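You operate a simulated robot arm through the tools that you are given. There is no shell and no other tool.

The job below is to be done with a simulated robot arm. You get a single attempt, and the scene is never put back.

TASK
Set the stop to the cream card's length, clamp it and slide the tube in the bed against it.

It is judged by the outcome, as a careful person would: the job done as asked, and still so three seconds after it is handed in. It fails if anything else is knocked over, pushed out of place, dropped, spilled or broken.

THE ROBOT
A 6-joint arm with a two-finger parallel gripper, fixed in place. Base frame: the origin is at the foot of the arm, x ahead of it, y to its left, z up; the work surface is at about z = 0.9. Units: m, rad, N and s.
With the tool pointing down near the work surface it reaches from about 0.24 to 0.66 m from the base axis. Its first joint turns from -1.152 to 1.152 rad. Payload 2.9 kg.
Tool frame: the origin (TCP) lies between the finger pads and is the grasp point; the fingertips stand 0.03 m ahead of it; z points along the fingers, y is the line along which they close. The gripper opens to 0.11 m. The fingers are 0.02 m wide and 0.01 m thick; the gripper's body (0.048 by 0.112 m) begins 0.055 m behind the TCP.
Orientation is that of the tool frame in the base frame, as a unit quaternion [w, x, y, z]. With the fingers straight down and closing along the base's y, the tool's x points along the base's -x, its y along +y and its z along -z.

THE INTERFACE
- The arm moves only by the tool drive_tool. Its argument "motion" is a list of rows, each an object (a shift or turn left out is 0, a gripper value left out holds the last) with "rot": the turn, a rotation vector about the tool's x, y, z in rad, a list of three; "travel": the shift along the tool's x, y, z in mm, a list of three; "claw": the gripper command, from -1 (shut) to 1 (fully open), values between in proportion. In form: [{"rot": [ax, ay, az], "travel": [x, y, z], "claw": claw}, ...]. A call has 1 to 20 rows; each row shifts and turns the commanded pose from where the row before left it, along the tool's axes as they then stand. Each row takes 0.2 s and may step no farther than 0.05 m and 0.15 rad from the row before; otherwise, or with a gripper value out of range, the whole call is refused. Where a pose cannot be reached the arm comes as near as it can. A force on the tool above 40 N (or 10 N above the force at the start of the call, whichever is more), or a blocked arm, ends the call early, and 0.2 s more pass. The fingers move at their own pace (about 0.108 m/s each) and stop on an object; they squeeze with about 22 N. The grip force told is the motor's: it shows also when the fingers shut on nothing. Time passes only in rows, and 0.2 s behind the last, so rows that do not move let the fingers close. It gives the time, the measured TCP pose, the force on the tool (base axes), the opening and the grip force at its end, in the units of the frame above (readings bear some noise), with the torque about the TCP (base axes, N m) and any sound that the robot's microphone picked up.
- Cameras (640 x 400 px; columns grow to the right, rows downward): "scene" is fixed at [0.0764, 0.4286, 1.4009]; the picture's right is [-0.80, -0.60, 0.00], its down [-0.26, 0.34, -0.90] and it looks along [0.54, -0.72, -0.43] (base axes); focal length 226 px, centre (320, 200). "wrist" rides on the gripper at [0.072, 0.017, -0.103] in the tool frame; the picture's right is [-0.23, 0.97, 0.00], its down [-0.76, -0.18, -0.62] and it looks along [-0.61, -0.14, 0.78] (tool axes); focal length 222 px, centre (320, 200). There is no depth. A picture from a camera that has moved, and an enlarged one, comes with that camera's place and axes in the base frame and with its lens.
- grab_frame(camera): a new picture of that camera. No time passes.
- zoom(camera, box): a new picture of the part [left, top, right, bottom] of that camera's present view, enlarged. No time passes.
- hand_in(): hands the job in; it is judged then, once.

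Nothing tells you positions but the pictures and the camera data. Unless the task says otherwise, let go and move clear before handing in.

The tools are called by a JSON object that holds its "op" and its "data". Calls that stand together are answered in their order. drive_tool: Moves the arm, as the interface text tells. Its arguments: {"type":"object","properties":{"motion":{"type":"array","items":{"type":"object","properties":{"rot":{"type":"array","items":{"type":"number"}},"travel":{"type":"array","items":{"type":"number"}},"claw":{"type":"number"}}}}},"required":["motion"]} The other tools are called the same way: grab_frame (camera) takes a picture; zoom (camera, box) takes an enlarged picture of a part of a camera's view; hand_in () hands the job in.

At the start:

```text
time_s: 0.0
ee_pos: [0.3871, 0.0136, 1.2722]
ee_rot: [0.0, 0.0, 1.0, 0.0]
ft_force: [-0.9, 0.0, 0.6]
ft_torque: [-0.02, 0.03, 0.0]
finger_gap: 0.1101
grip_force: 0.0
```

scene: 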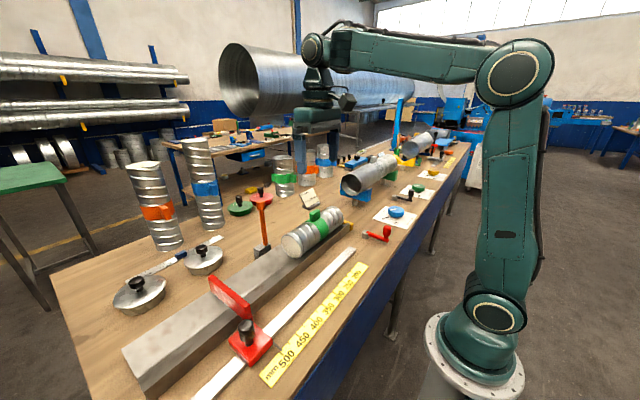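
wrist: 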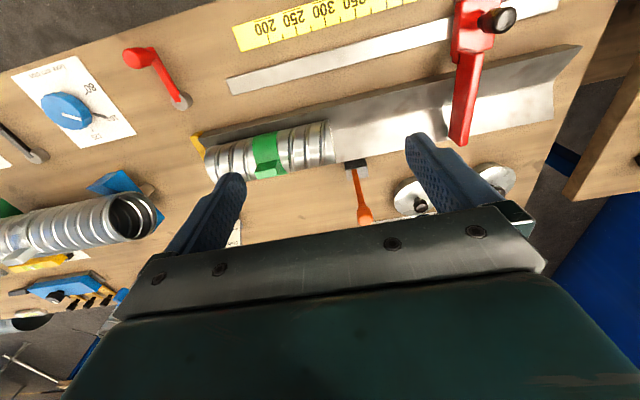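

I see a bench with a V-bed holding a tube with a green band, a red stop on a rail with a black knob, a yellow mm scale, and various other items. I'll zoom in to find the cream card and read the details.

{"op": "zoom", "data": {"camera": "scene", "box": [180, 240, 400, 400]}}

{"op": "zoom", "data": {"camera": "scene", "box": [240, 150, 480, 300]}}

{"op": "zoom", "data": {"camera": "wrist", "box": [180, 0, 620, 240]}}

{"op": "zoom", "data": {"camera": "wrist", "box": [0, 30, 240, 180]}}

{"op": "zoom", "data": {"camera": "scene", "box": [270, 170, 350, 220]}}

```text
2.50 times, centred on (290, 320) of scene
camera zoom: at [0.0764, 0.4286, 1.4009], right [-0.8, -0.6, 0.0], down [-0.26, 0.34, -0.9], along [0.54, -0.72, -0.43], focal length 566 px, centre (395, -100)
```

zoom: 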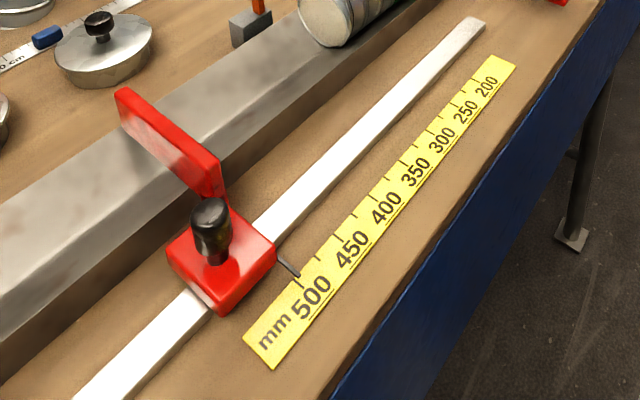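

```text
2.67 times, centred on (360, 225) of scene
camera zoom: at [0.0764, 0.4286, 1.4009], right [-0.8, -0.6, 0.0], down [-0.26, 0.34, -0.9], along [0.54, -0.72, -0.43], focal length 603 px, centre (213, 133)
```

zoom: 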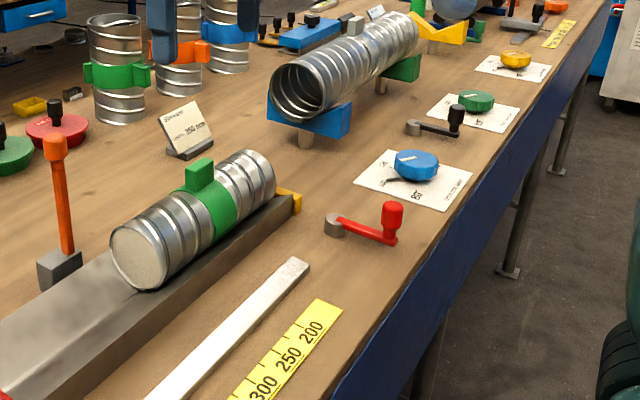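

```text
1.45 times, centred on (400, 120) of wrist
camera zoom: at [0.3155, 0.0301, 1.3759], right [0.23, 0.97, 0.0], down [0.76, -0.18, 0.62], along [0.61, -0.14, -0.78], focal length 323 px, centre (204, 316)
```

zoom: 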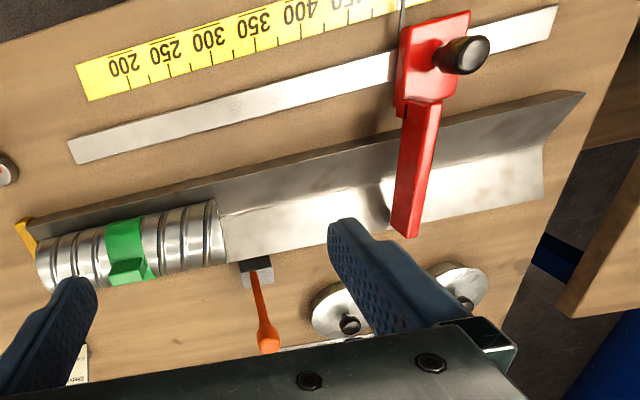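

```text
2.67 times, centred on (120, 105) of wrist
camera zoom: at [0.3155, 0.0301, 1.3759], right [0.23, 0.97, 0.0], down [0.76, -0.18, 0.62], along [0.61, -0.14, -0.78], focal length 592 px, centre (853, 453)
```

zoom: 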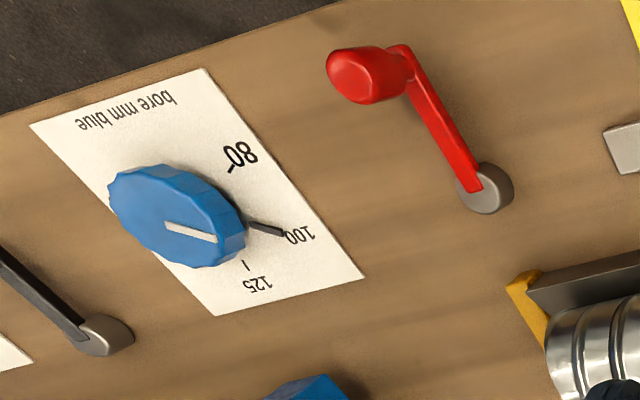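

```text
8.00 times, centred on (310, 195) of scene
camera zoom: at [0.0764, 0.4286, 1.4009], right [-0.8, -0.6, 0.0], down [-0.26, 0.34, -0.9], along [0.54, -0.72, -0.43], focal length 1810 px, centre (400, 240)
```

zoom: 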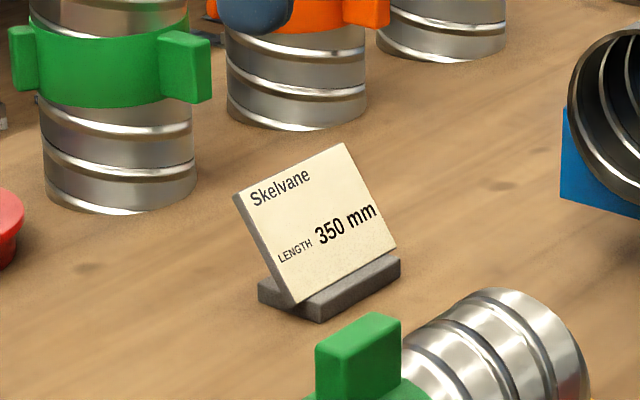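

The nearer card reads "Skelvane, LENGTH 350 mm"; I need to check the other cards to tell which is cream, and look at the stop more closely.

{"op": "zoom", "data": {"camera": "scene", "box": [350, 120, 430, 170]}}

{"op": "zoom", "data": {"camera": "scene", "box": [420, 110, 480, 160]}}

{"op": "zoom", "data": {"camera": "scene", "box": [200, 260, 300, 380]}}

{"op": "zoom", "data": {"camera": "scene", "box": [100, 140, 260, 320]}}

{"op": "zoom", "data": {"camera": "scene", "box": [270, 200, 370, 270]}}

{"op": "zoom", "data": {"camera": "wrist", "box": [400, 0, 560, 110]}}

{"op": "zoom", "data": {"camera": "wrist", "box": [0, 200, 140, 400]}}

```text
8.00 times, centred on (390, 145) of scene
camera zoom: at [0.0764, 0.4286, 1.4009], right [-0.8, -0.6, 0.0], down [-0.26, 0.34, -0.9], along [0.54, -0.72, -0.43], focal length 1810 px, centre (-240, 640)
```

zoom: 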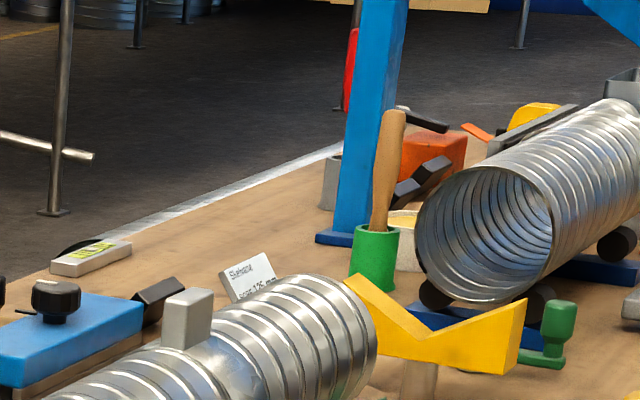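

```text
8.00 times, centred on (450, 135) of scene
camera zoom: at [0.0764, 0.4286, 1.4009], right [-0.8, -0.6, 0.0], down [-0.26, 0.34, -0.9], along [0.54, -0.72, -0.43], focal length 1810 px, centre (-720, 720)
```

zoom: 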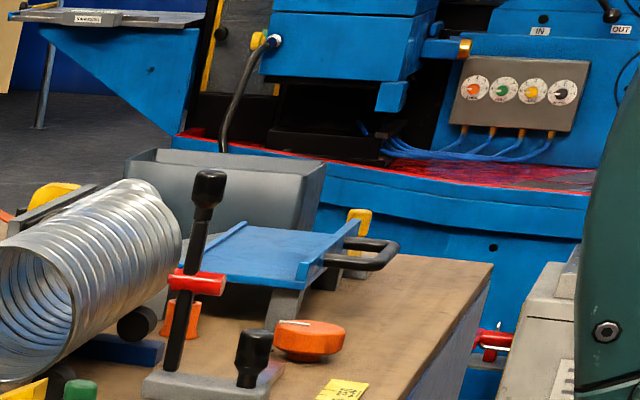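

```text
3.33 times, centred on (250, 320) of scene
camera zoom: at [0.0764, 0.4286, 1.4009], right [-0.8, -0.6, 0.0], down [-0.26, 0.34, -0.9], along [0.54, -0.72, -0.43], focal length 754 px, centre (553, -200)
```

zoom: 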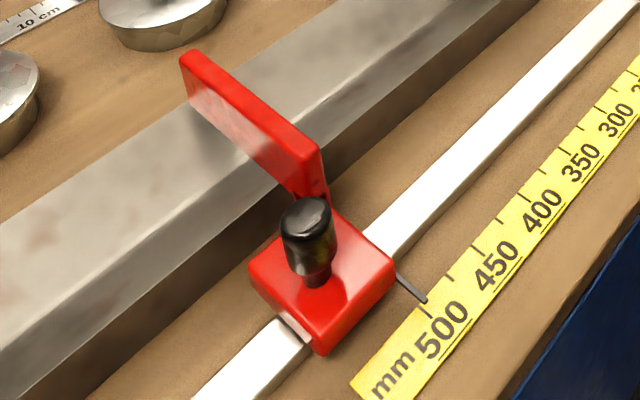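

```text
2.22 times, centred on (180, 230) of scene
camera zoom: at [0.0764, 0.4286, 1.4009], right [-0.8, -0.6, 0.0], down [-0.26, 0.34, -0.9], along [0.54, -0.72, -0.43], focal length 503 px, centre (631, 133)
```

zoom: 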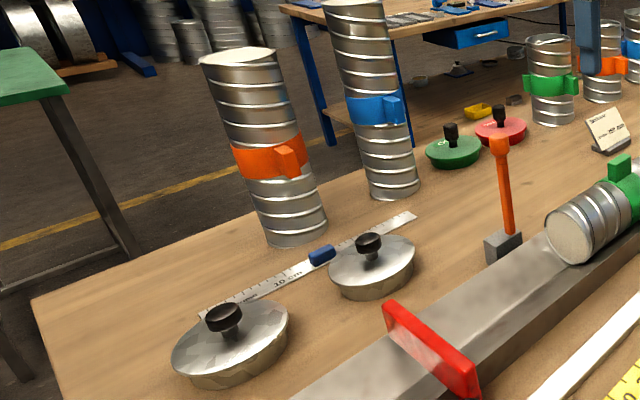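

```text
5.71 times, centred on (320, 235) of scene
camera zoom: at [0.0764, 0.4286, 1.4009], right [-0.8, -0.6, 0.0], down [-0.26, 0.34, -0.9], along [0.54, -0.72, -0.43], focal length 1293 px, centre (320, 0)
```

zoom: 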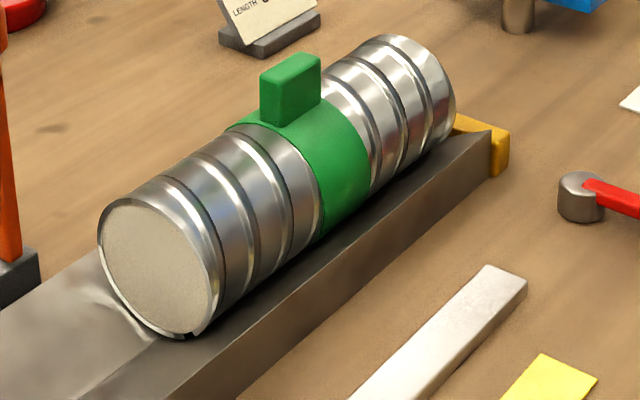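

```text
3.64 times, centred on (480, 55) of wrist
camera zoom: at [0.3155, 0.0301, 1.3759], right [0.23, 0.97, 0.0], down [0.76, -0.18, 0.62], along [0.61, -0.14, -0.78], focal length 808 px, centre (-262, 727)
```

zoom: 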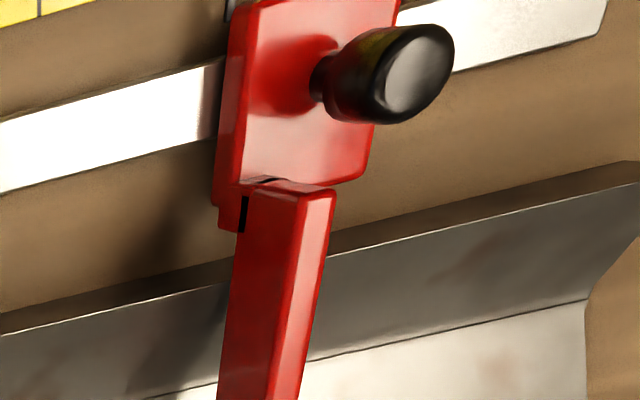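

```text
2.00 times, centred on (70, 300) of wrist
camera zoom: at [0.3155, 0.0301, 1.3759], right [0.23, 0.97, 0.0], down [0.76, -0.18, 0.62], along [0.61, -0.14, -0.78], focal length 444 px, centre (820, 0)
```

zoom: 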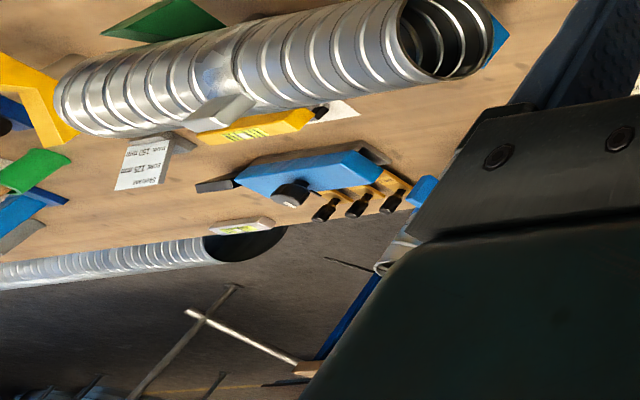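

The cream card reads 350 mm (the other card, farther off, is white). The stop's pointer is near 500 on the scale at about (0.32, 0.24), with the black clamp knob at about (0.37, 0.28, 0.99). I'll move over the stop for a closer look.

{"op": "drive_tool", "data": {"motion": [{"travel": [5, 33, 20], "claw": 1}, {"travel": [5, 33, 20]}, {"travel": [5, 33, 20]}, {"travel": [5, 33, 20]}, {"travel": [5, 33, 20]}, {"travel": [5, 33, 20]}, {"travel": [0, 0, 0]}]}}

{"op": "grab_frame", "data": {"camera": "wrist"}}

{"op": "grab_frame", "data": {"camera": "scene"}}

{"op": "zoom", "data": {"camera": "scene", "box": [295, 180, 325, 210]}}

```text
time_s: 1.6
ee_pos: [0.3584, 0.2148, 1.1519]
ee_rot: [0.0, 0.0, 1.0, 0.0]
ft_force: [0.2, -0.1, -0.1]
ft_torque: [-0.01, 0.04, 0.01]
finger_gap: 0.11
grip_force: 0.0
```

```text
taken
camera wrist: at [0.2861, 0.2319, 1.2571], right [0.23, 0.97, 0.0], down [0.76, -0.18, 0.62], along [0.61, -0.14, -0.78], focal length 222 px, centre (320, 200)
```

wrist: 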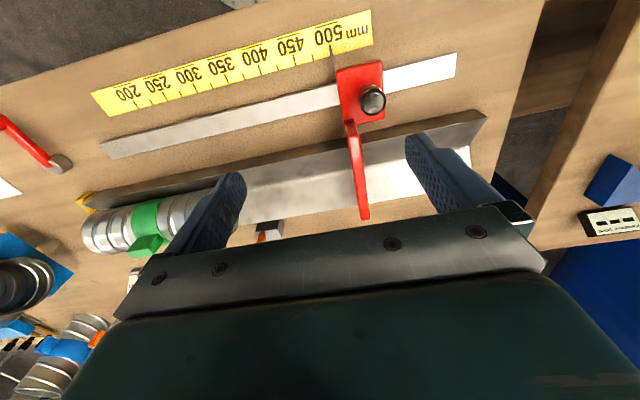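

```text
taken
```

scene: 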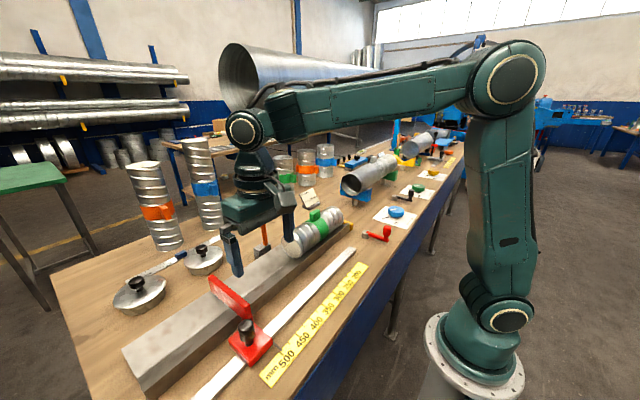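

```text
13.33 times, centred on (310, 195) of scene
camera zoom: at [0.0763, 0.4286, 1.4009], right [-0.8, -0.6, 0.0], down [-0.26, 0.34, -0.9], along [0.54, -0.72, -0.43], focal length 3016 px, centre (453, 267)
```

zoom: 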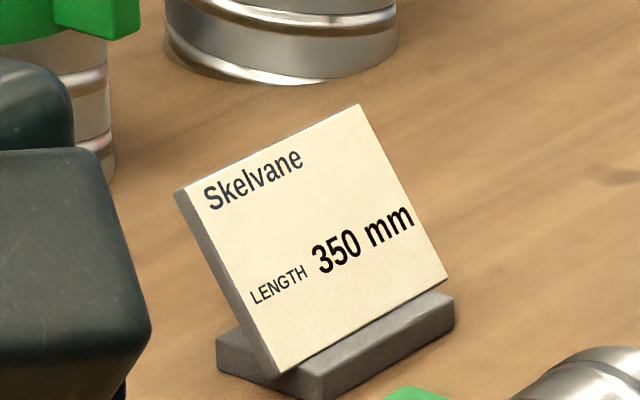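

{"op": "zoom", "data": {"camera": "wrist", "box": [280, 20, 440, 120]}}

{"op": "zoom", "data": {"camera": "wrist", "box": [80, 0, 400, 230]}}

{"op": "zoom", "data": {"camera": "scene", "box": [200, 260, 300, 380]}}

```text
4.00 times, centred on (360, 70) of wrist
camera zoom: at [0.2861, 0.2319, 1.2571], right [0.23, 0.97, 0.0], down [0.76, -0.18, 0.62], along [0.61, -0.14, -0.78], focal length 888 px, centre (160, 720)
```

zoom: 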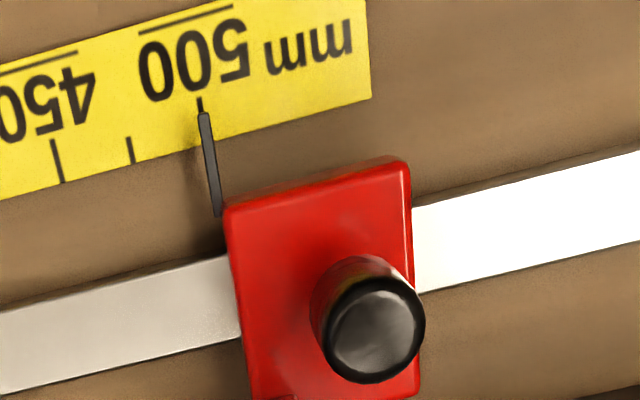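

```text
1.74 times, centred on (240, 115) of wrist
camera zoom: at [0.2861, 0.2319, 1.2571], right [0.23, 0.97, 0.0], down [0.76, -0.18, 0.62], along [0.61, -0.14, -0.78], focal length 386 px, centre (459, 348)
```

zoom: 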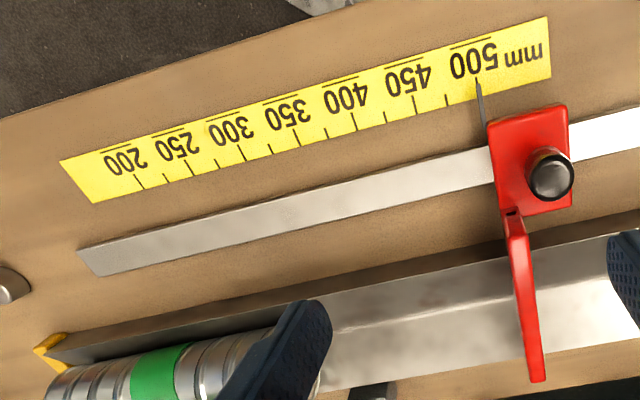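

```text
3.33 times, centred on (250, 320) of scene
camera zoom: at [0.0763, 0.4286, 1.4009], right [-0.8, -0.6, 0.0], down [-0.26, 0.34, -0.9], along [0.54, -0.72, -0.43], focal length 754 px, centre (553, -200)
```

zoom: 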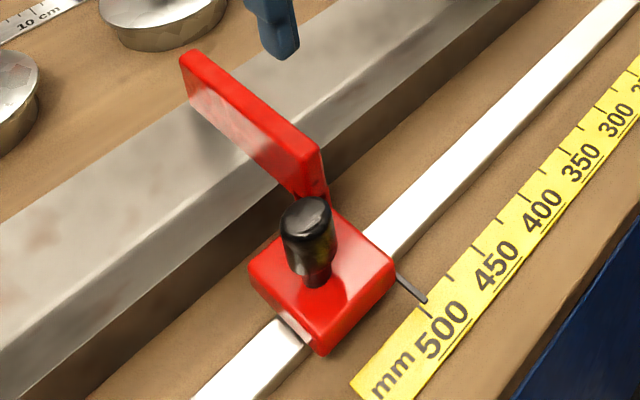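

The pointer sits at about the 500 tick (y ≈ 0.240), and 350 should be at y ≈ 0.090. I'll move above the knob at about (0.371, 0.277) with the fingers partly open and check alignment before going down.

{"op": "drive_tool", "data": {"motion": [{"travel": [-4, 20, 20], "claw": 0.15}, {"travel": [-4, 21, 20]}, {"travel": [-4.6, 21, 20]}, {"travel": [0, 0, 20]}, {"travel": [0, 0, 20]}, {"travel": [0, 0, 0]}]}}

{"op": "grab_frame", "data": {"camera": "wrist"}}

{"op": "zoom", "data": {"camera": "scene", "box": [180, 220, 320, 380]}}

```text
time_s: 3.0
ee_pos: [0.3693, 0.2761, 1.0513]
ee_rot: [0.0, -0.001, 1.0, 0.0]
ft_force: [-0.2, -0.3, -0.4]
ft_torque: [0.0, 0.02, -0.01]
finger_gap: 0.0633
grip_force: 0.1
```

```text
taken
camera wrist: at [0.2973, 0.2917, 1.1566], right [0.23, 0.97, 0.0], down [0.76, -0.18, 0.62], along [0.61, -0.14, -0.78], focal length 222 px, centre (320, 200)
```

wrist: 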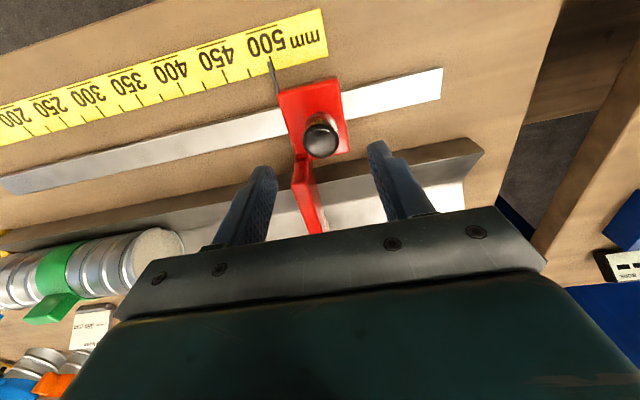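

```text
2.50 times, centred on (250, 300) of scene
camera zoom: at [0.0764, 0.4286, 1.4009], right [-0.8, -0.6, 0.0], down [-0.26, 0.34, -0.9], along [0.54, -0.72, -0.43], focal length 566 px, centre (495, -50)
```

zoom: 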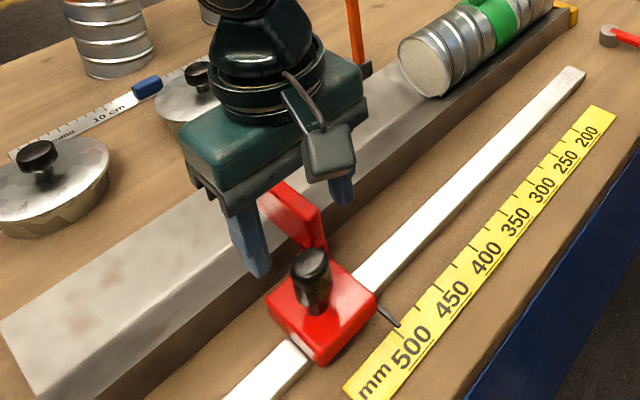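

The knob is centred between the fingers. I'll go down so that the fingertips stop just above the block top, then close on the knob.

{"op": "drive_tool", "data": {"motion": [{"travel": [0, 0, 20]}, {"travel": [0, 0, 20]}, {"travel": [0, 0, 20]}, {"travel": [0, 0, 18]}, {"travel": [0, 0, 0]}]}}

{"op": "zoom", "data": {"camera": "scene", "box": [200, 240, 320, 380]}}

{"op": "grab_frame", "data": {"camera": "wrist"}}

```text
time_s: 4.2
ee_pos: [0.3701, 0.2741, 0.9734]
ee_rot: [0.0, 0.001, 1.0, 0.0]
ft_force: [0.5, 0.3, -0.1]
ft_torque: [-0.02, -0.01, 0.03]
finger_gap: 0.0635
grip_force: 0.2
```

```text
2.86 times, centred on (260, 310) of scene
camera zoom: at [0.0764, 0.4286, 1.4009], right [-0.8, -0.6, 0.0], down [-0.26, 0.34, -0.9], along [0.54, -0.72, -0.43], focal length 646 px, centre (491, -114)
```

zoom: 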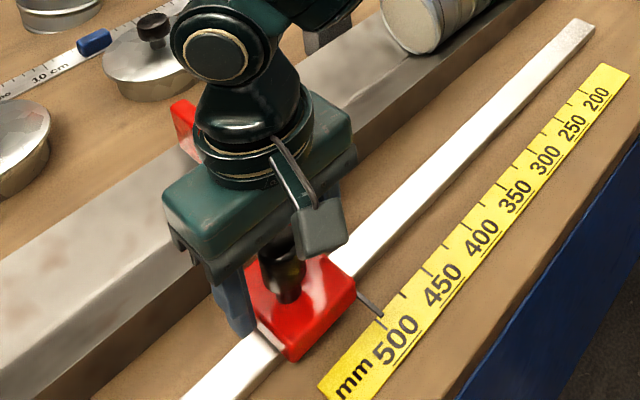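

```text
taken
camera wrist: at [0.2978, 0.2912, 1.0775], right [0.23, 0.97, 0.0], down [0.76, -0.18, 0.62], along [0.61, -0.14, -0.78], focal length 222 px, centre (320, 200)
```

wrist: 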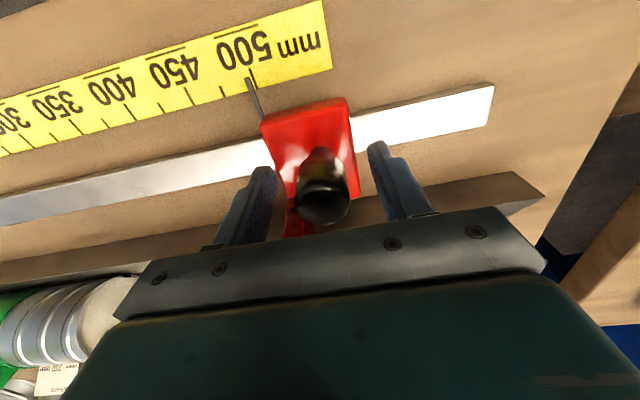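

The fingers straddle the knob without touching. Closing on it now.

{"op": "drive_tool", "data": {"motion": [{"claw": -1}, {"claw": -1}, {"claw": -1}]}}

{"op": "zoom", "data": {"camera": "wrist", "box": [160, 20, 440, 240]}}

```text
time_s: 5.0
ee_pos: [0.3701, 0.2763, 0.9728]
ee_rot: [0.0, 0.001, 1.0, 0.0]
ft_force: [1.3, 7.2, -4.3]
ft_torque: [-0.57, -0.27, 0.06]
finger_gap: 0.0298
grip_force: 45.5
```

```text
1.82 times, centred on (300, 130) of wrist
camera zoom: at [0.2978, 0.2917, 1.0776], right [0.23, 0.97, 0.0], down [0.76, -0.18, 0.62], along [0.61, -0.14, -0.78], focal length 404 px, centre (356, 327)
```

zoom: 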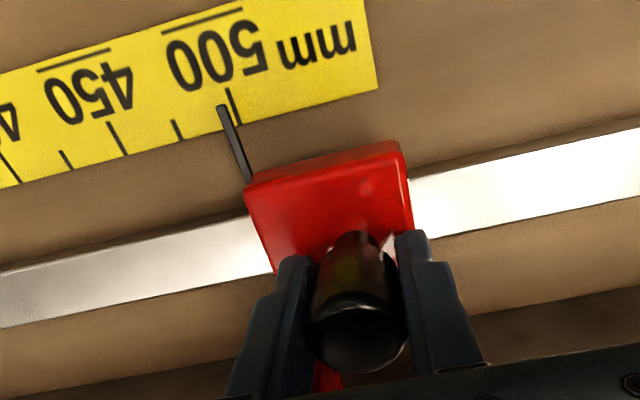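

The knob is held, 30 mm across. I'll try a small pull toward −y to find out whether the stop is loose.

{"op": "drive_tool", "data": {"motion": [{"travel": [0, -2, 0]}, {"travel": [0, -2, 0]}, {"travel": [0, -2, 0]}]}}

{"op": "zoom", "data": {"camera": "wrist", "box": [160, 20, 440, 240]}}

```text
time_s: 5.7
ee_pos: [0.3696, 0.2741, 0.9714]
ee_rot: [0.003, -0.005, 1.0, 0.004]
ft_force: [3.7, 9.6, -5.1]
ft_torque: [-0.93, 0.48, -0.17]
finger_gap: 0.0299
grip_force: 45.6
stopped in row 3: the force on the tool passed its limit at 43 N (the readings are from after the stop); the commanded pose is now the measured one
```

```text
1.82 times, centred on (300, 130) of wrist
camera zoom: at [0.2975, 0.2901, 1.0775], right [0.22, 0.98, 0.01], down [0.76, -0.18, 0.62], along [0.61, -0.13, -0.78], focal length 404 px, centre (356, 327)
```

zoom: 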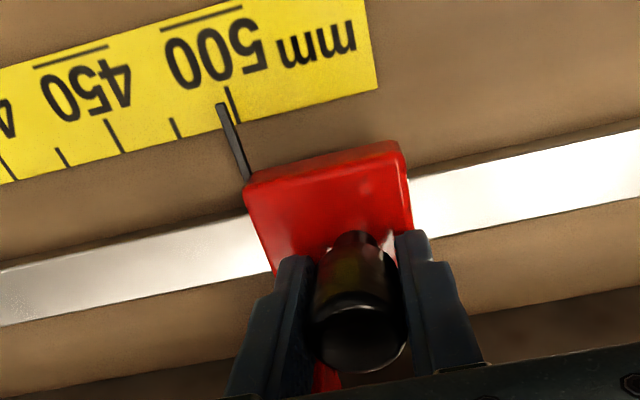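

The stop is clamped (43 N with no slide). I'll loosen the knob first by turning it counter-clockwise seen from above (negative about tool z).

{"op": "drive_tool", "data": {"motion": [{"travel": [0, 1.5, 0]}, {"rot": [0, 0, -0.1]}, {"rot": [0, 0, -0.1]}, {"rot": [0, 0, -0.1]}, {"rot": [0, 0, -0.1]}, {}]}}

{"op": "zoom", "data": {"camera": "wrist", "box": [160, 20, 440, 240]}}

{"op": "zoom", "data": {"camera": "scene", "box": [200, 240, 320, 380]}}

```text
time_s: 7.1
ee_pos: [0.3699, 0.2755, 0.9734]
ee_rot: [0.002, -0.204, 0.979, 0.003]
ft_force: [0.6, -2.7, -0.3]
ft_torque: [-1.03, 0.05, -0.43]
finger_gap: 0.0297
grip_force: 45.1
```

```text
1.82 times, centred on (300, 130) of wrist
camera zoom: at [0.2969, 0.2607, 1.0774], right [-0.18, 0.98, 0.01], down [0.77, 0.14, 0.63], along [0.61, 0.12, -0.78], focal length 404 px, centre (356, 327)
```

zoom: 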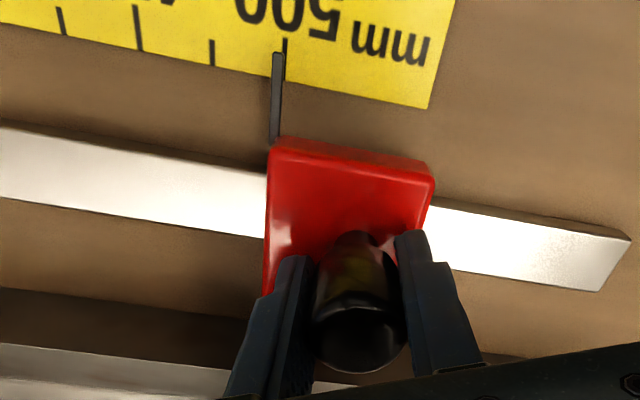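

```text
2.86 times, centred on (260, 310) of scene
camera zoom: at [0.0764, 0.4285, 1.4009], right [-0.8, -0.6, 0.0], down [-0.26, 0.34, -0.9], along [0.54, -0.72, -0.43], focal length 646 px, centre (491, -114)
```

zoom: 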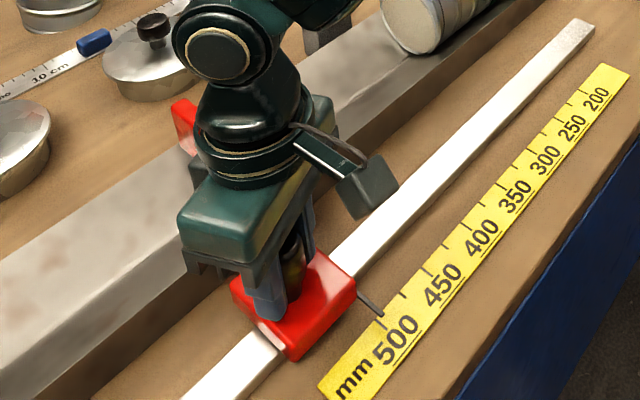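

The wrist turned 0.4 rad with about 0.4 N·m resisting. I'll continue loosening.

{"op": "drive_tool", "data": {"motion": [{"rot": [0, 0, -0.15]}, {"rot": [0, 0, -0.15]}, {"rot": [0, 0, -0.15]}, {"rot": [0, 0, -0.15]}, {"rot": [0, 0, -0.15]}, {"rot": [0, 0, -0.15]}, {}]}}

{"op": "zoom", "data": {"camera": "wrist", "box": [160, 20, 440, 240]}}

{"op": "zoom", "data": {"camera": "scene", "box": [200, 240, 320, 380]}}

```text
time_s: 8.7
ee_pos: [0.3696, 0.276, 0.9744]
ee_rot: [0.004, -0.61, 0.792, 0.004]
ft_force: [-2.6, 2.0, 4.0]
ft_torque: [0.38, 0.41, -0.37]
finger_gap: 0.0289
grip_force: 45.2
```

```text
1.82 times, centred on (300, 130) of wrist
camera zoom: at [0.3355, 0.2091, 1.0771], right [-0.88, 0.47, 0.0], down [0.36, 0.68, 0.63], along [0.29, 0.56, -0.78], focal length 404 px, centre (356, 327)
```

zoom: 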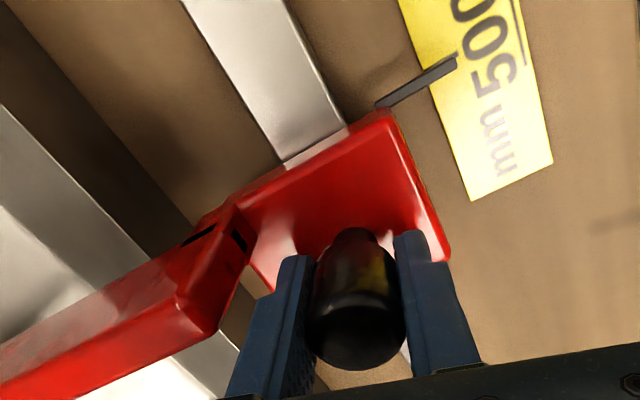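

```text
2.86 times, centred on (260, 310) of scene
camera zoom: at [0.0763, 0.4286, 1.4009], right [-0.8, -0.6, 0.0], down [-0.26, 0.34, -0.9], along [0.54, -0.72, -0.43], focal length 646 px, centre (491, -114)
```

zoom: 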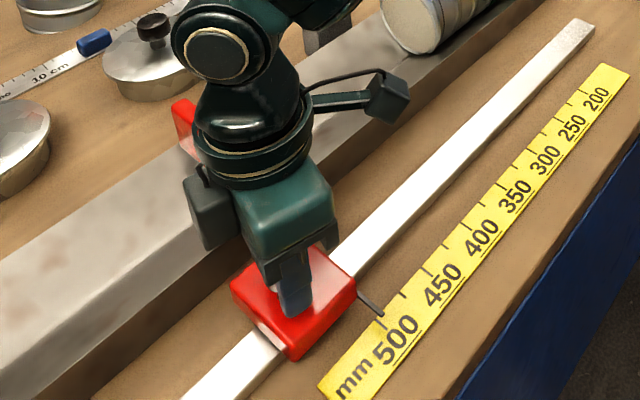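

The tool has turned about 1.3 rad in all. I'll test again with a small pull in base −y (tool [0.97, −0.25] now).

{"op": "drive_tool", "data": {"motion": [{"travel": [1.93, -0.5, 0]}, {"travel": [1.93, -0.5, 0]}, {"travel": [1.93, -0.5, 0]}, {}]}}

{"op": "zoom", "data": {"camera": "scene", "box": [200, 240, 320, 380]}}

```text
time_s: 9.6
ee_pos: [0.3708, 0.2746, 0.9735]
ee_rot: [0.008, -0.612, 0.791, 0.006]
ft_force: [0.0, 6.8, -3.7]
ft_torque: [-0.13, 0.33, -0.41]
finger_gap: 0.0286
grip_force: 44.5
stopped in row 4: the force on the tool passed its limit at 40 N (the readings are from after the stop); the commanded pose is now the measured one
```

```text
2.86 times, centred on (260, 310) of scene
camera zoom: at [0.0764, 0.4288, 1.4008], right [-0.8, -0.6, 0.0], down [-0.26, 0.34, -0.9], along [0.54, -0.72, -0.43], focal length 646 px, centre (491, -114)
```

zoom: 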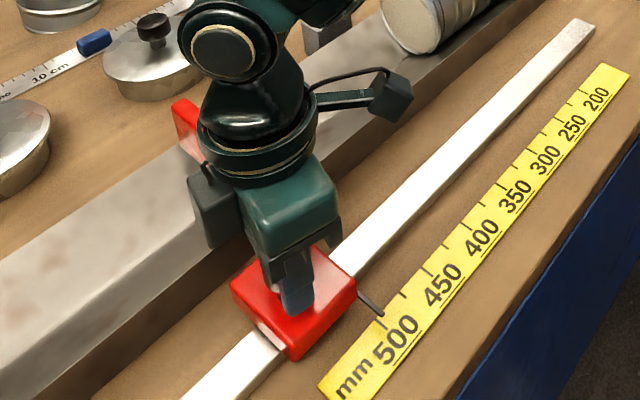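

Still fixed at 40 N. I need to find out whether the knob really turned or the fingers slipped, so I'll look at it closely.

{"op": "zoom", "data": {"camera": "wrist", "box": [280, 100, 360, 190]}}

{"op": "grab_frame", "data": {"camera": "wrist"}}

{"op": "zoom", "data": {"camera": "scene", "box": [230, 310, 290, 360]}}

```text
4.44 times, centred on (320, 145) of wrist
camera zoom: at [0.3354, 0.2065, 1.0764], right [-0.89, 0.46, 0.0], down [0.36, 0.68, 0.64], along [0.29, 0.57, -0.77], focal length 987 px, centre (320, 444)
```

zoom: 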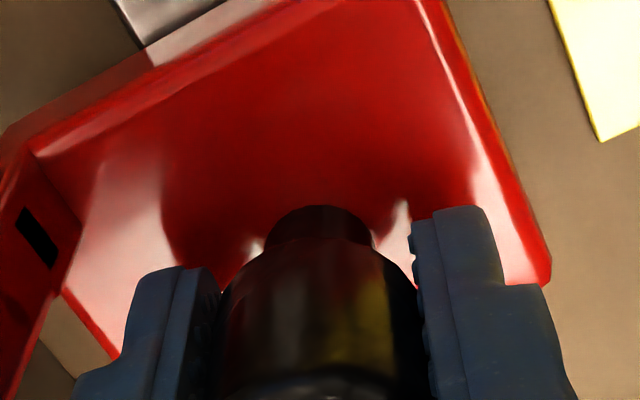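

```text
taken
camera wrist: at [0.3354, 0.2065, 1.0764], right [-0.89, 0.46, 0.0], down [0.36, 0.68, 0.64], along [0.29, 0.57, -0.77], focal length 222 px, centre (320, 200)
```

wrist: 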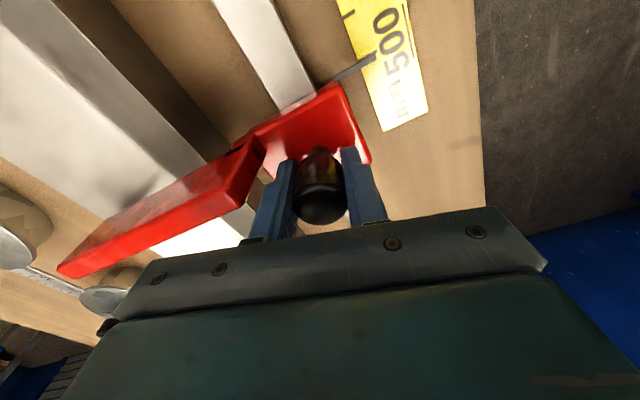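

```text
8.00 times, centred on (260, 335) of scene
camera zoom: at [0.0764, 0.4288, 1.4008], right [-0.8, -0.6, 0.0], down [-0.26, 0.34, -0.9], along [0.54, -0.72, -0.43], focal length 1810 px, centre (800, -880)
```

zoom: 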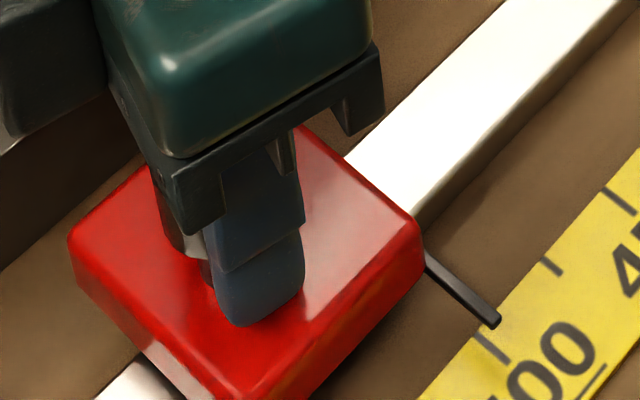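

I can't see whether the knob slipped. I'll keep turning counter-clockwise in two steps and watch the torque.

{"op": "drive_tool", "data": {"motion": [{"rot": [0, 0, -0.15]}, {"rot": [0, 0, -0.15]}, {"rot": [0, 0, -0.15]}, {"rot": [0, 0, -0.15]}, {"rot": [0, 0, -0.15]}, {}]}}

{"op": "grab_frame", "data": {"camera": "wrist"}}

{"op": "zoom", "data": {"camera": "scene", "box": [200, 240, 320, 380]}}

```text
time_s: 11.0
ee_pos: [0.3703, 0.2731, 0.9732]
ee_rot: [-0.01, 0.859, -0.511, -0.002]
ft_force: [14.0, -1.4, -3.4]
ft_torque: [-0.52, 1.2, -0.24]
finger_gap: 0.0299
grip_force: 45.2
```

```text
taken
camera wrist: at [0.3905, 0.1994, 1.0772], right [-0.96, -0.27, -0.01], down [-0.21, 0.74, 0.64], along [-0.16, 0.61, -0.77], focal length 222 px, centre (320, 200)
```

wrist: 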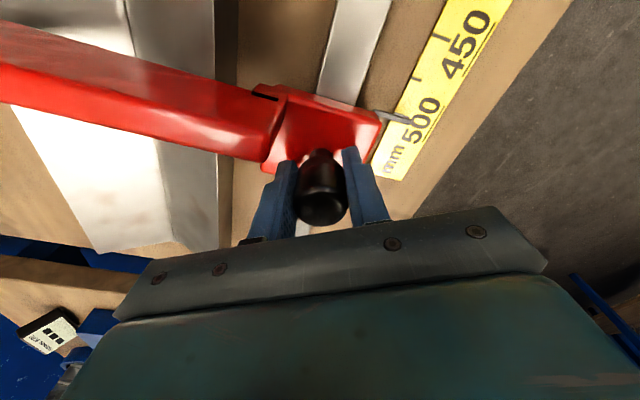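

```text
2.86 times, centred on (260, 310) of scene
camera zoom: at [0.0768, 0.4286, 1.4008], right [-0.8, -0.6, 0.0], down [-0.26, 0.34, -0.9], along [0.54, -0.72, -0.43], focal length 646 px, centre (491, -114)
```

zoom: 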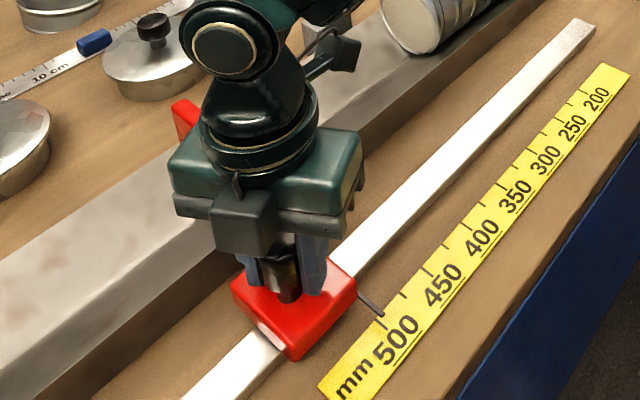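

Torque has dropped to about −0.24 N·m after ~2 rad. I'll test the slide again (base −y is tool [0.88, 0.48] now).

{"op": "drive_tool", "data": {"motion": [{"travel": [1.76, 0.96, 0]}, {"travel": [1.76, 0.96, 0]}, {"travel": [1.76, 0.96, 0]}, {"travel": [1.76, 0.96, 0]}, {}]}}

{"op": "zoom", "data": {"camera": "scene", "box": [200, 240, 320, 380]}}

```text
time_s: 11.8
ee_pos: [0.3714, 0.2737, 0.9725]
ee_rot: [-0.015, 0.862, -0.507, -0.001]
ft_force: [9.5, 10.6, -6.6]
ft_torque: [-1.07, 1.21, -0.01]
finger_gap: 0.0303
grip_force: 45.0
stopped in row 3: the force on the tool passed its limit at 43 N (the readings are from after the stop); the commanded pose is now the measured one
```

```text
2.86 times, centred on (260, 310) of scene
camera zoom: at [0.0767, 0.4289, 1.4007], right [-0.8, -0.6, 0.0], down [-0.26, 0.34, -0.9], along [0.54, -0.72, -0.43], focal length 646 px, centre (491, -114)
```

zoom: 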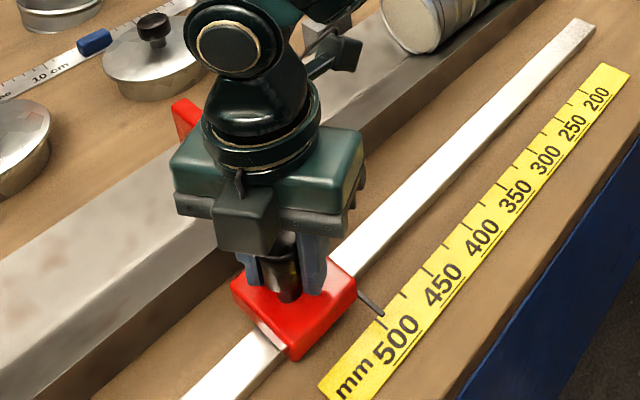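

Still fixed. Resistance has been falling with angle, so I'll keep unscrewing and watch the torque in short steps.

{"op": "drive_tool", "data": {"motion": [{"rot": [0, 0, -0.1]}, {"rot": [0, 0, -0.1]}, {"rot": [0, 0, -0.1]}]}}

{"op": "drive_tool", "data": {"motion": [{"rot": [0, 0, -0.1]}, {"rot": [0, 0, -0.1]}, {"rot": [0, 0, -0.1]}]}}

{"op": "drive_tool", "data": {"motion": [{"rot": [0, 0, -0.1]}, {"rot": [0, 0, -0.1]}, {"rot": [0, 0, -0.1]}]}}

{"op": "grab_frame", "data": {"camera": "wrist"}}

{"op": "zoom", "data": {"camera": "scene", "box": [200, 240, 320, 380]}}

```text
time_s: 12.6
ee_pos: [0.3723, 0.2729, 0.9739]
ee_rot: [-0.016, 0.927, -0.374, 0.002]
ft_force: [24.8, 9.4, -11.8]
ft_torque: [-0.66, 1.52, -0.69]
finger_gap: 0.0296
grip_force: 44.8
```

```text
time_s: 13.3
ee_pos: [0.372, 0.2731, 0.9756]
ee_rot: [-0.017, 0.973, -0.228, 0.004]
ft_force: [20.3, 18.7, 3.3]
ft_torque: [-0.99, 1.2, -0.45]
finger_gap: 0.0309
grip_force: 44.9
```

```text
time_s: 14.2
ee_pos: [0.3726, 0.2757, 0.9753]
ee_rot: [-0.015, 0.997, -0.081, 0.007]
ft_force: [16.5, 28.1, 2.4]
ft_torque: [-1.43, 0.95, -0.81]
finger_gap: 0.0304
grip_force: 44.9
```

```text
taken
camera wrist: at [0.4397, 0.2428, 1.0799], right [-0.38, -0.92, -0.04], down [-0.73, 0.28, 0.62], along [-0.56, 0.26, -0.78], focal length 222 px, centre (320, 200)
```

wrist: 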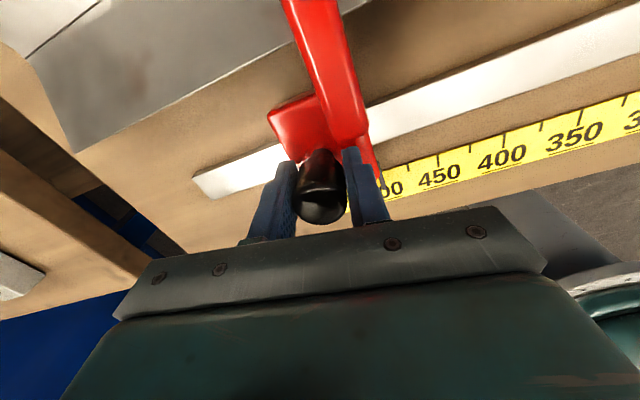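

```text
2.86 times, centred on (260, 310) of scene
camera zoom: at [0.0768, 0.4293, 1.4006], right [-0.8, -0.6, 0.0], down [-0.26, 0.34, -0.9], along [0.54, -0.72, -0.43], focal length 646 px, centre (491, -114)
```

zoom: 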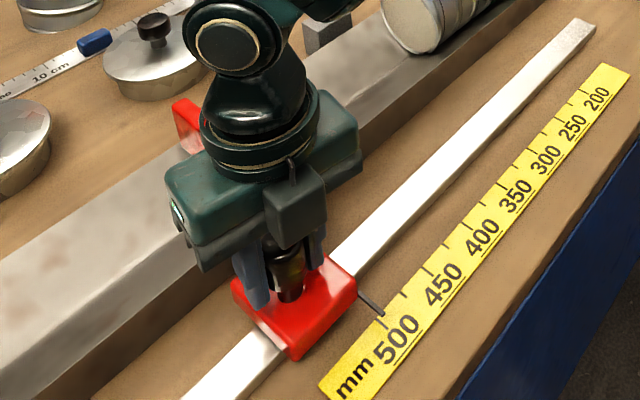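

Lateral force is building up because the commanded pose has drifted. I'll release the knob, re-zero and look at the knob and block closely without the fingers in the way.

{"op": "drive_tool", "data": {"motion": [{"claw": -0.2}, {"claw": 0.15}, {}, {"travel": [0, 0, -20]}, {"travel": [0, 0, -20]}, {"travel": [0, 0, -20]}, {"travel": [0, 0, -20]}, {}]}}

{"op": "grab_frame", "data": {"camera": "wrist"}}

{"op": "zoom", "data": {"camera": "scene", "box": [225, 300, 295, 370]}}

```text
time_s: 15.9
ee_pos: [0.3712, 0.2707, 1.0526]
ee_rot: [-0.014, 0.996, -0.083, 0.005]
ft_force: [0.2, 0.4, 0.1]
ft_torque: [-0.02, 0.04, 0.01]
finger_gap: 0.0633
grip_force: 0.0
```

```text
taken
camera wrist: at [0.4387, 0.2392, 1.1581], right [-0.38, -0.92, -0.03], down [-0.73, 0.28, 0.62], along [-0.57, 0.26, -0.78], focal length 222 px, centre (320, 200)
```

wrist: 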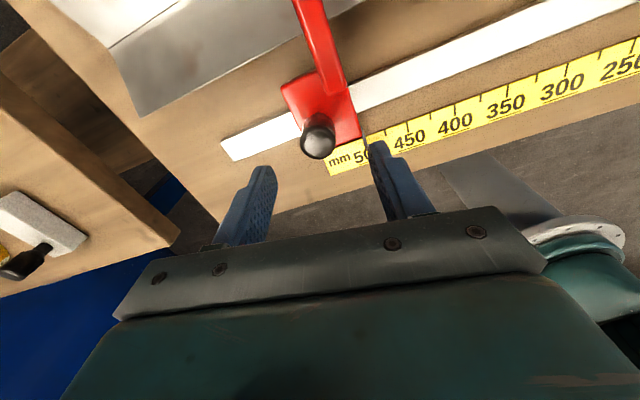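

```text
5.71 times, centred on (260, 335) of scene
camera zoom: at [0.0764, 0.4286, 1.4009], right [-0.8, -0.6, 0.0], down [-0.26, 0.34, -0.9], along [0.54, -0.72, -0.43], focal length 1293 px, centre (663, -571)
```

zoom: 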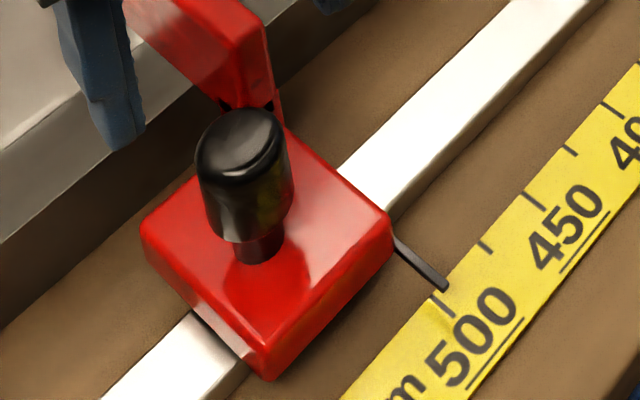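

I'll compare the knob's look with the first pictures, at the same zoom, for signs of rotation or height change.

{"op": "zoom", "data": {"camera": "scene", "box": [200, 260, 300, 380]}}

{"op": "zoom", "data": {"camera": "scene", "box": [234, 312, 264, 348]}}

{"op": "zoom", "data": {"camera": "wrist", "box": [270, 70, 390, 170]}}

```text
3.33 times, centred on (250, 320) of scene
camera zoom: at [0.0764, 0.4286, 1.4009], right [-0.8, -0.6, 0.0], down [-0.26, 0.34, -0.9], along [0.54, -0.72, -0.43], focal length 754 px, centre (553, -200)
```

zoom: 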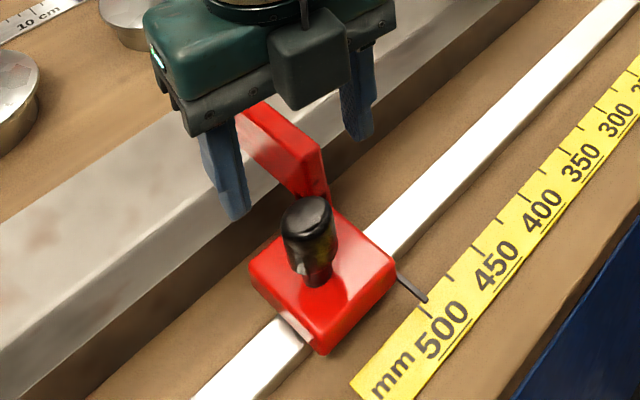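

```text
11.11 times, centred on (249, 330) of scene
camera zoom: at [0.0764, 0.4286, 1.4009], right [-0.8, -0.6, 0.0], down [-0.26, 0.34, -0.9], along [0.54, -0.72, -0.43], focal length 2513 px, centre (1109, -1244)
```

zoom: 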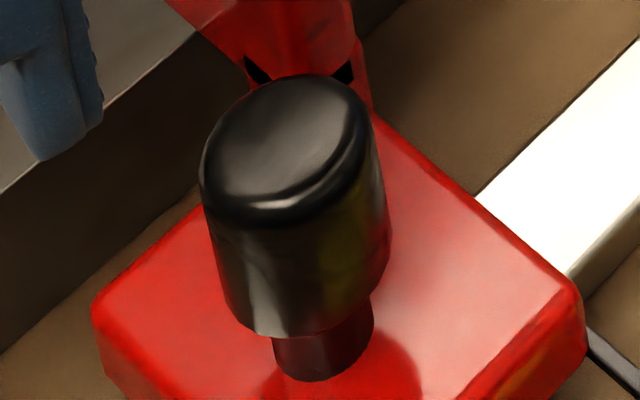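

```text
4.00 times, centred on (330, 120) of wrist
camera zoom: at [0.4387, 0.2392, 1.1581], right [-0.38, -0.92, -0.03], down [-0.73, 0.28, 0.62], along [-0.57, 0.26, -0.78], focal length 888 px, centre (280, 520)
```

zoom: 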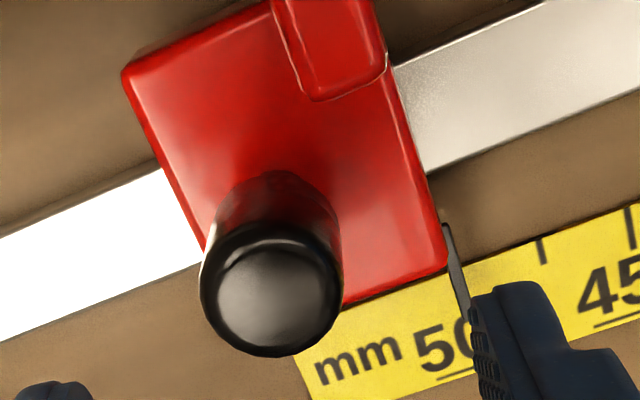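

The pictures can't tell me the knob's angle. I'll straighten the tool, centre it again on the knob at (0.369, 0.276), grip and try turning clockwise to compare the torque.

{"op": "drive_tool", "data": {"motion": [{"rot": [-0.0287, -0.0077, 0], "travel": [-2.8, -4.9, 0], "claw": 0.1}, {}, {}]}}

{"op": "grab_frame", "data": {"camera": "wrist"}}

```text
time_s: 16.8
ee_pos: [0.3693, 0.2766, 1.0536]
ee_rot: [0.0, 0.997, -0.081, 0.0]
ft_force: [1.0, 0.0, -0.4]
ft_torque: [0.0, -0.01, -0.02]
finger_gap: 0.0605
grip_force: 0.1
```

```text
taken
camera wrist: at [0.4377, 0.2473, 1.1582], right [-0.38, -0.92, 0.0], down [-0.72, 0.3, 0.62], along [-0.58, 0.24, -0.78], focal length 222 px, centre (320, 200)
```

wrist: 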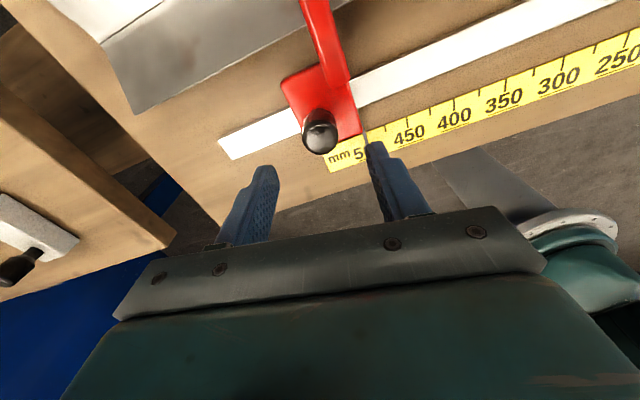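

Straightened and centred. Going down and gripping again, then a small clockwise turn.

{"op": "drive_tool", "data": {"motion": [{"travel": [0, 0, 20]}, {"travel": [0, 0, 20]}, {"travel": [0, 0, 20]}, {"travel": [0, 0, 20]}, {"claw": -1}, {"claw": -1}, {"claw": -1}]}}

{"op": "drive_tool", "data": {"motion": [{"rot": [0, 0, 0.1]}, {"rot": [0, 0, 0.1]}]}}

{"op": "drive_tool", "data": {"motion": [{"rot": [0, 0, 0.1]}, {"rot": [0, 0, 0.1]}]}}

{"op": "drive_tool", "data": {"motion": [{"rot": [0, 0, 0.1]}, {"rot": [0, 0, 0.1]}]}}

```text
time_s: 18.4
ee_pos: [0.3676, 0.2755, 0.9737]
ee_rot: [0.0, 0.997, -0.082, 0.0]
ft_force: [0.5, 4.5, -2.6]
ft_torque: [-0.52, -0.27, -0.05]
finger_gap: 0.0293
grip_force: 45.2
```

```text
time_s: 18.9
ee_pos: [0.3673, 0.2763, 0.972]
ee_rot: [0.001, 0.983, -0.181, 0.0]
ft_force: [-1.7, 10.9, -3.3]
ft_torque: [-0.49, 0.06, 0.81]
finger_gap: 0.0293
grip_force: 44.5
```

```text
time_s: 19.6
ee_pos: [0.3678, 0.2768, 0.974]
ee_rot: [0.0, 0.96, -0.279, 0.0]
ft_force: [2.1, 17.7, -9.7]
ft_torque: [-0.54, 0.03, 0.52]
finger_gap: 0.0298
grip_force: 44.4
```

```text
time_s: 20.1
ee_pos: [0.37, 0.2772, 0.9746]
ee_rot: [-0.002, 0.928, -0.374, 0.001]
ft_force: [8.7, 20.6, -8.5]
ft_torque: [-0.53, 0.06, 0.21]
finger_gap: 0.029
grip_force: 44.5
```

Torque again came up to 0.8 N·m and then fell off, so rotation is inconclusive. I'll test the vertical direction gently: a small lift, then a small press.

{"op": "drive_tool", "data": {"motion": [{"claw": 0.0}, {"claw": 0.1}, {"claw": -1}, {"claw": -1}, {"claw": -1}]}}

{"op": "drive_tool", "data": {"motion": [{"travel": [0, 0, -1]}, {"travel": [0, 0, -1]}, {"travel": [0, 0, -1]}]}}

{"op": "drive_tool", "data": {"motion": [{"travel": [0, 0, 1]}, {"travel": [0, 0, 1]}, {"travel": [0, 0, 1]}, {"travel": [0, 0, 1]}, {"travel": [0, 0, 1]}]}}

{"op": "zoom", "data": {"camera": "scene", "box": [200, 260, 300, 380]}}

```text
time_s: 21.4
ee_pos: [0.3682, 0.2766, 0.9752]
ee_rot: [-0.001, 0.927, -0.374, 0.001]
ft_force: [16.9, 12.0, -6.6]
ft_torque: [-0.2, 0.04, -0.35]
finger_gap: 0.0292
grip_force: 45.2
```

```text
time_s: 22.0
ee_pos: [0.3688, 0.2764, 0.9728]
ee_rot: [-0.002, 0.928, -0.374, 0.001]
ft_force: [7.7, 7.4, -7.3]
ft_torque: [-0.41, 0.56, -0.24]
finger_gap: 0.029
grip_force: 45.3
stopped in row 3: the force on the tool passed its limit at 42 N (the readings are from after the stop); the commanded pose is now the measured one
```

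```text
time_s: 23.2
ee_pos: [0.3694, 0.2763, 0.9716]
ee_rot: [-0.004, 0.927, -0.374, 0.003]
ft_force: [1.6, 3.4, 38.4]
ft_torque: [-0.87, 0.8, -0.23]
finger_gap: 0.0292
grip_force: 44.7
```

```text
3.33 times, centred on (250, 320) of scene
camera zoom: at [0.076, 0.4283, 1.401], right [-0.8, -0.6, 0.0], down [-0.25, 0.34, -0.9], along [0.54, -0.72, -0.43], focal length 754 px, centre (553, -200)
```

zoom: 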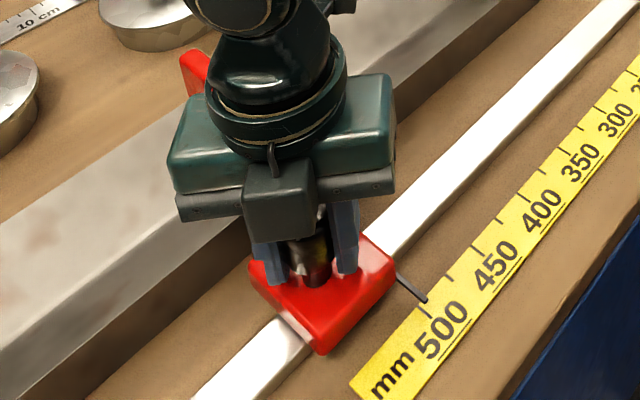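

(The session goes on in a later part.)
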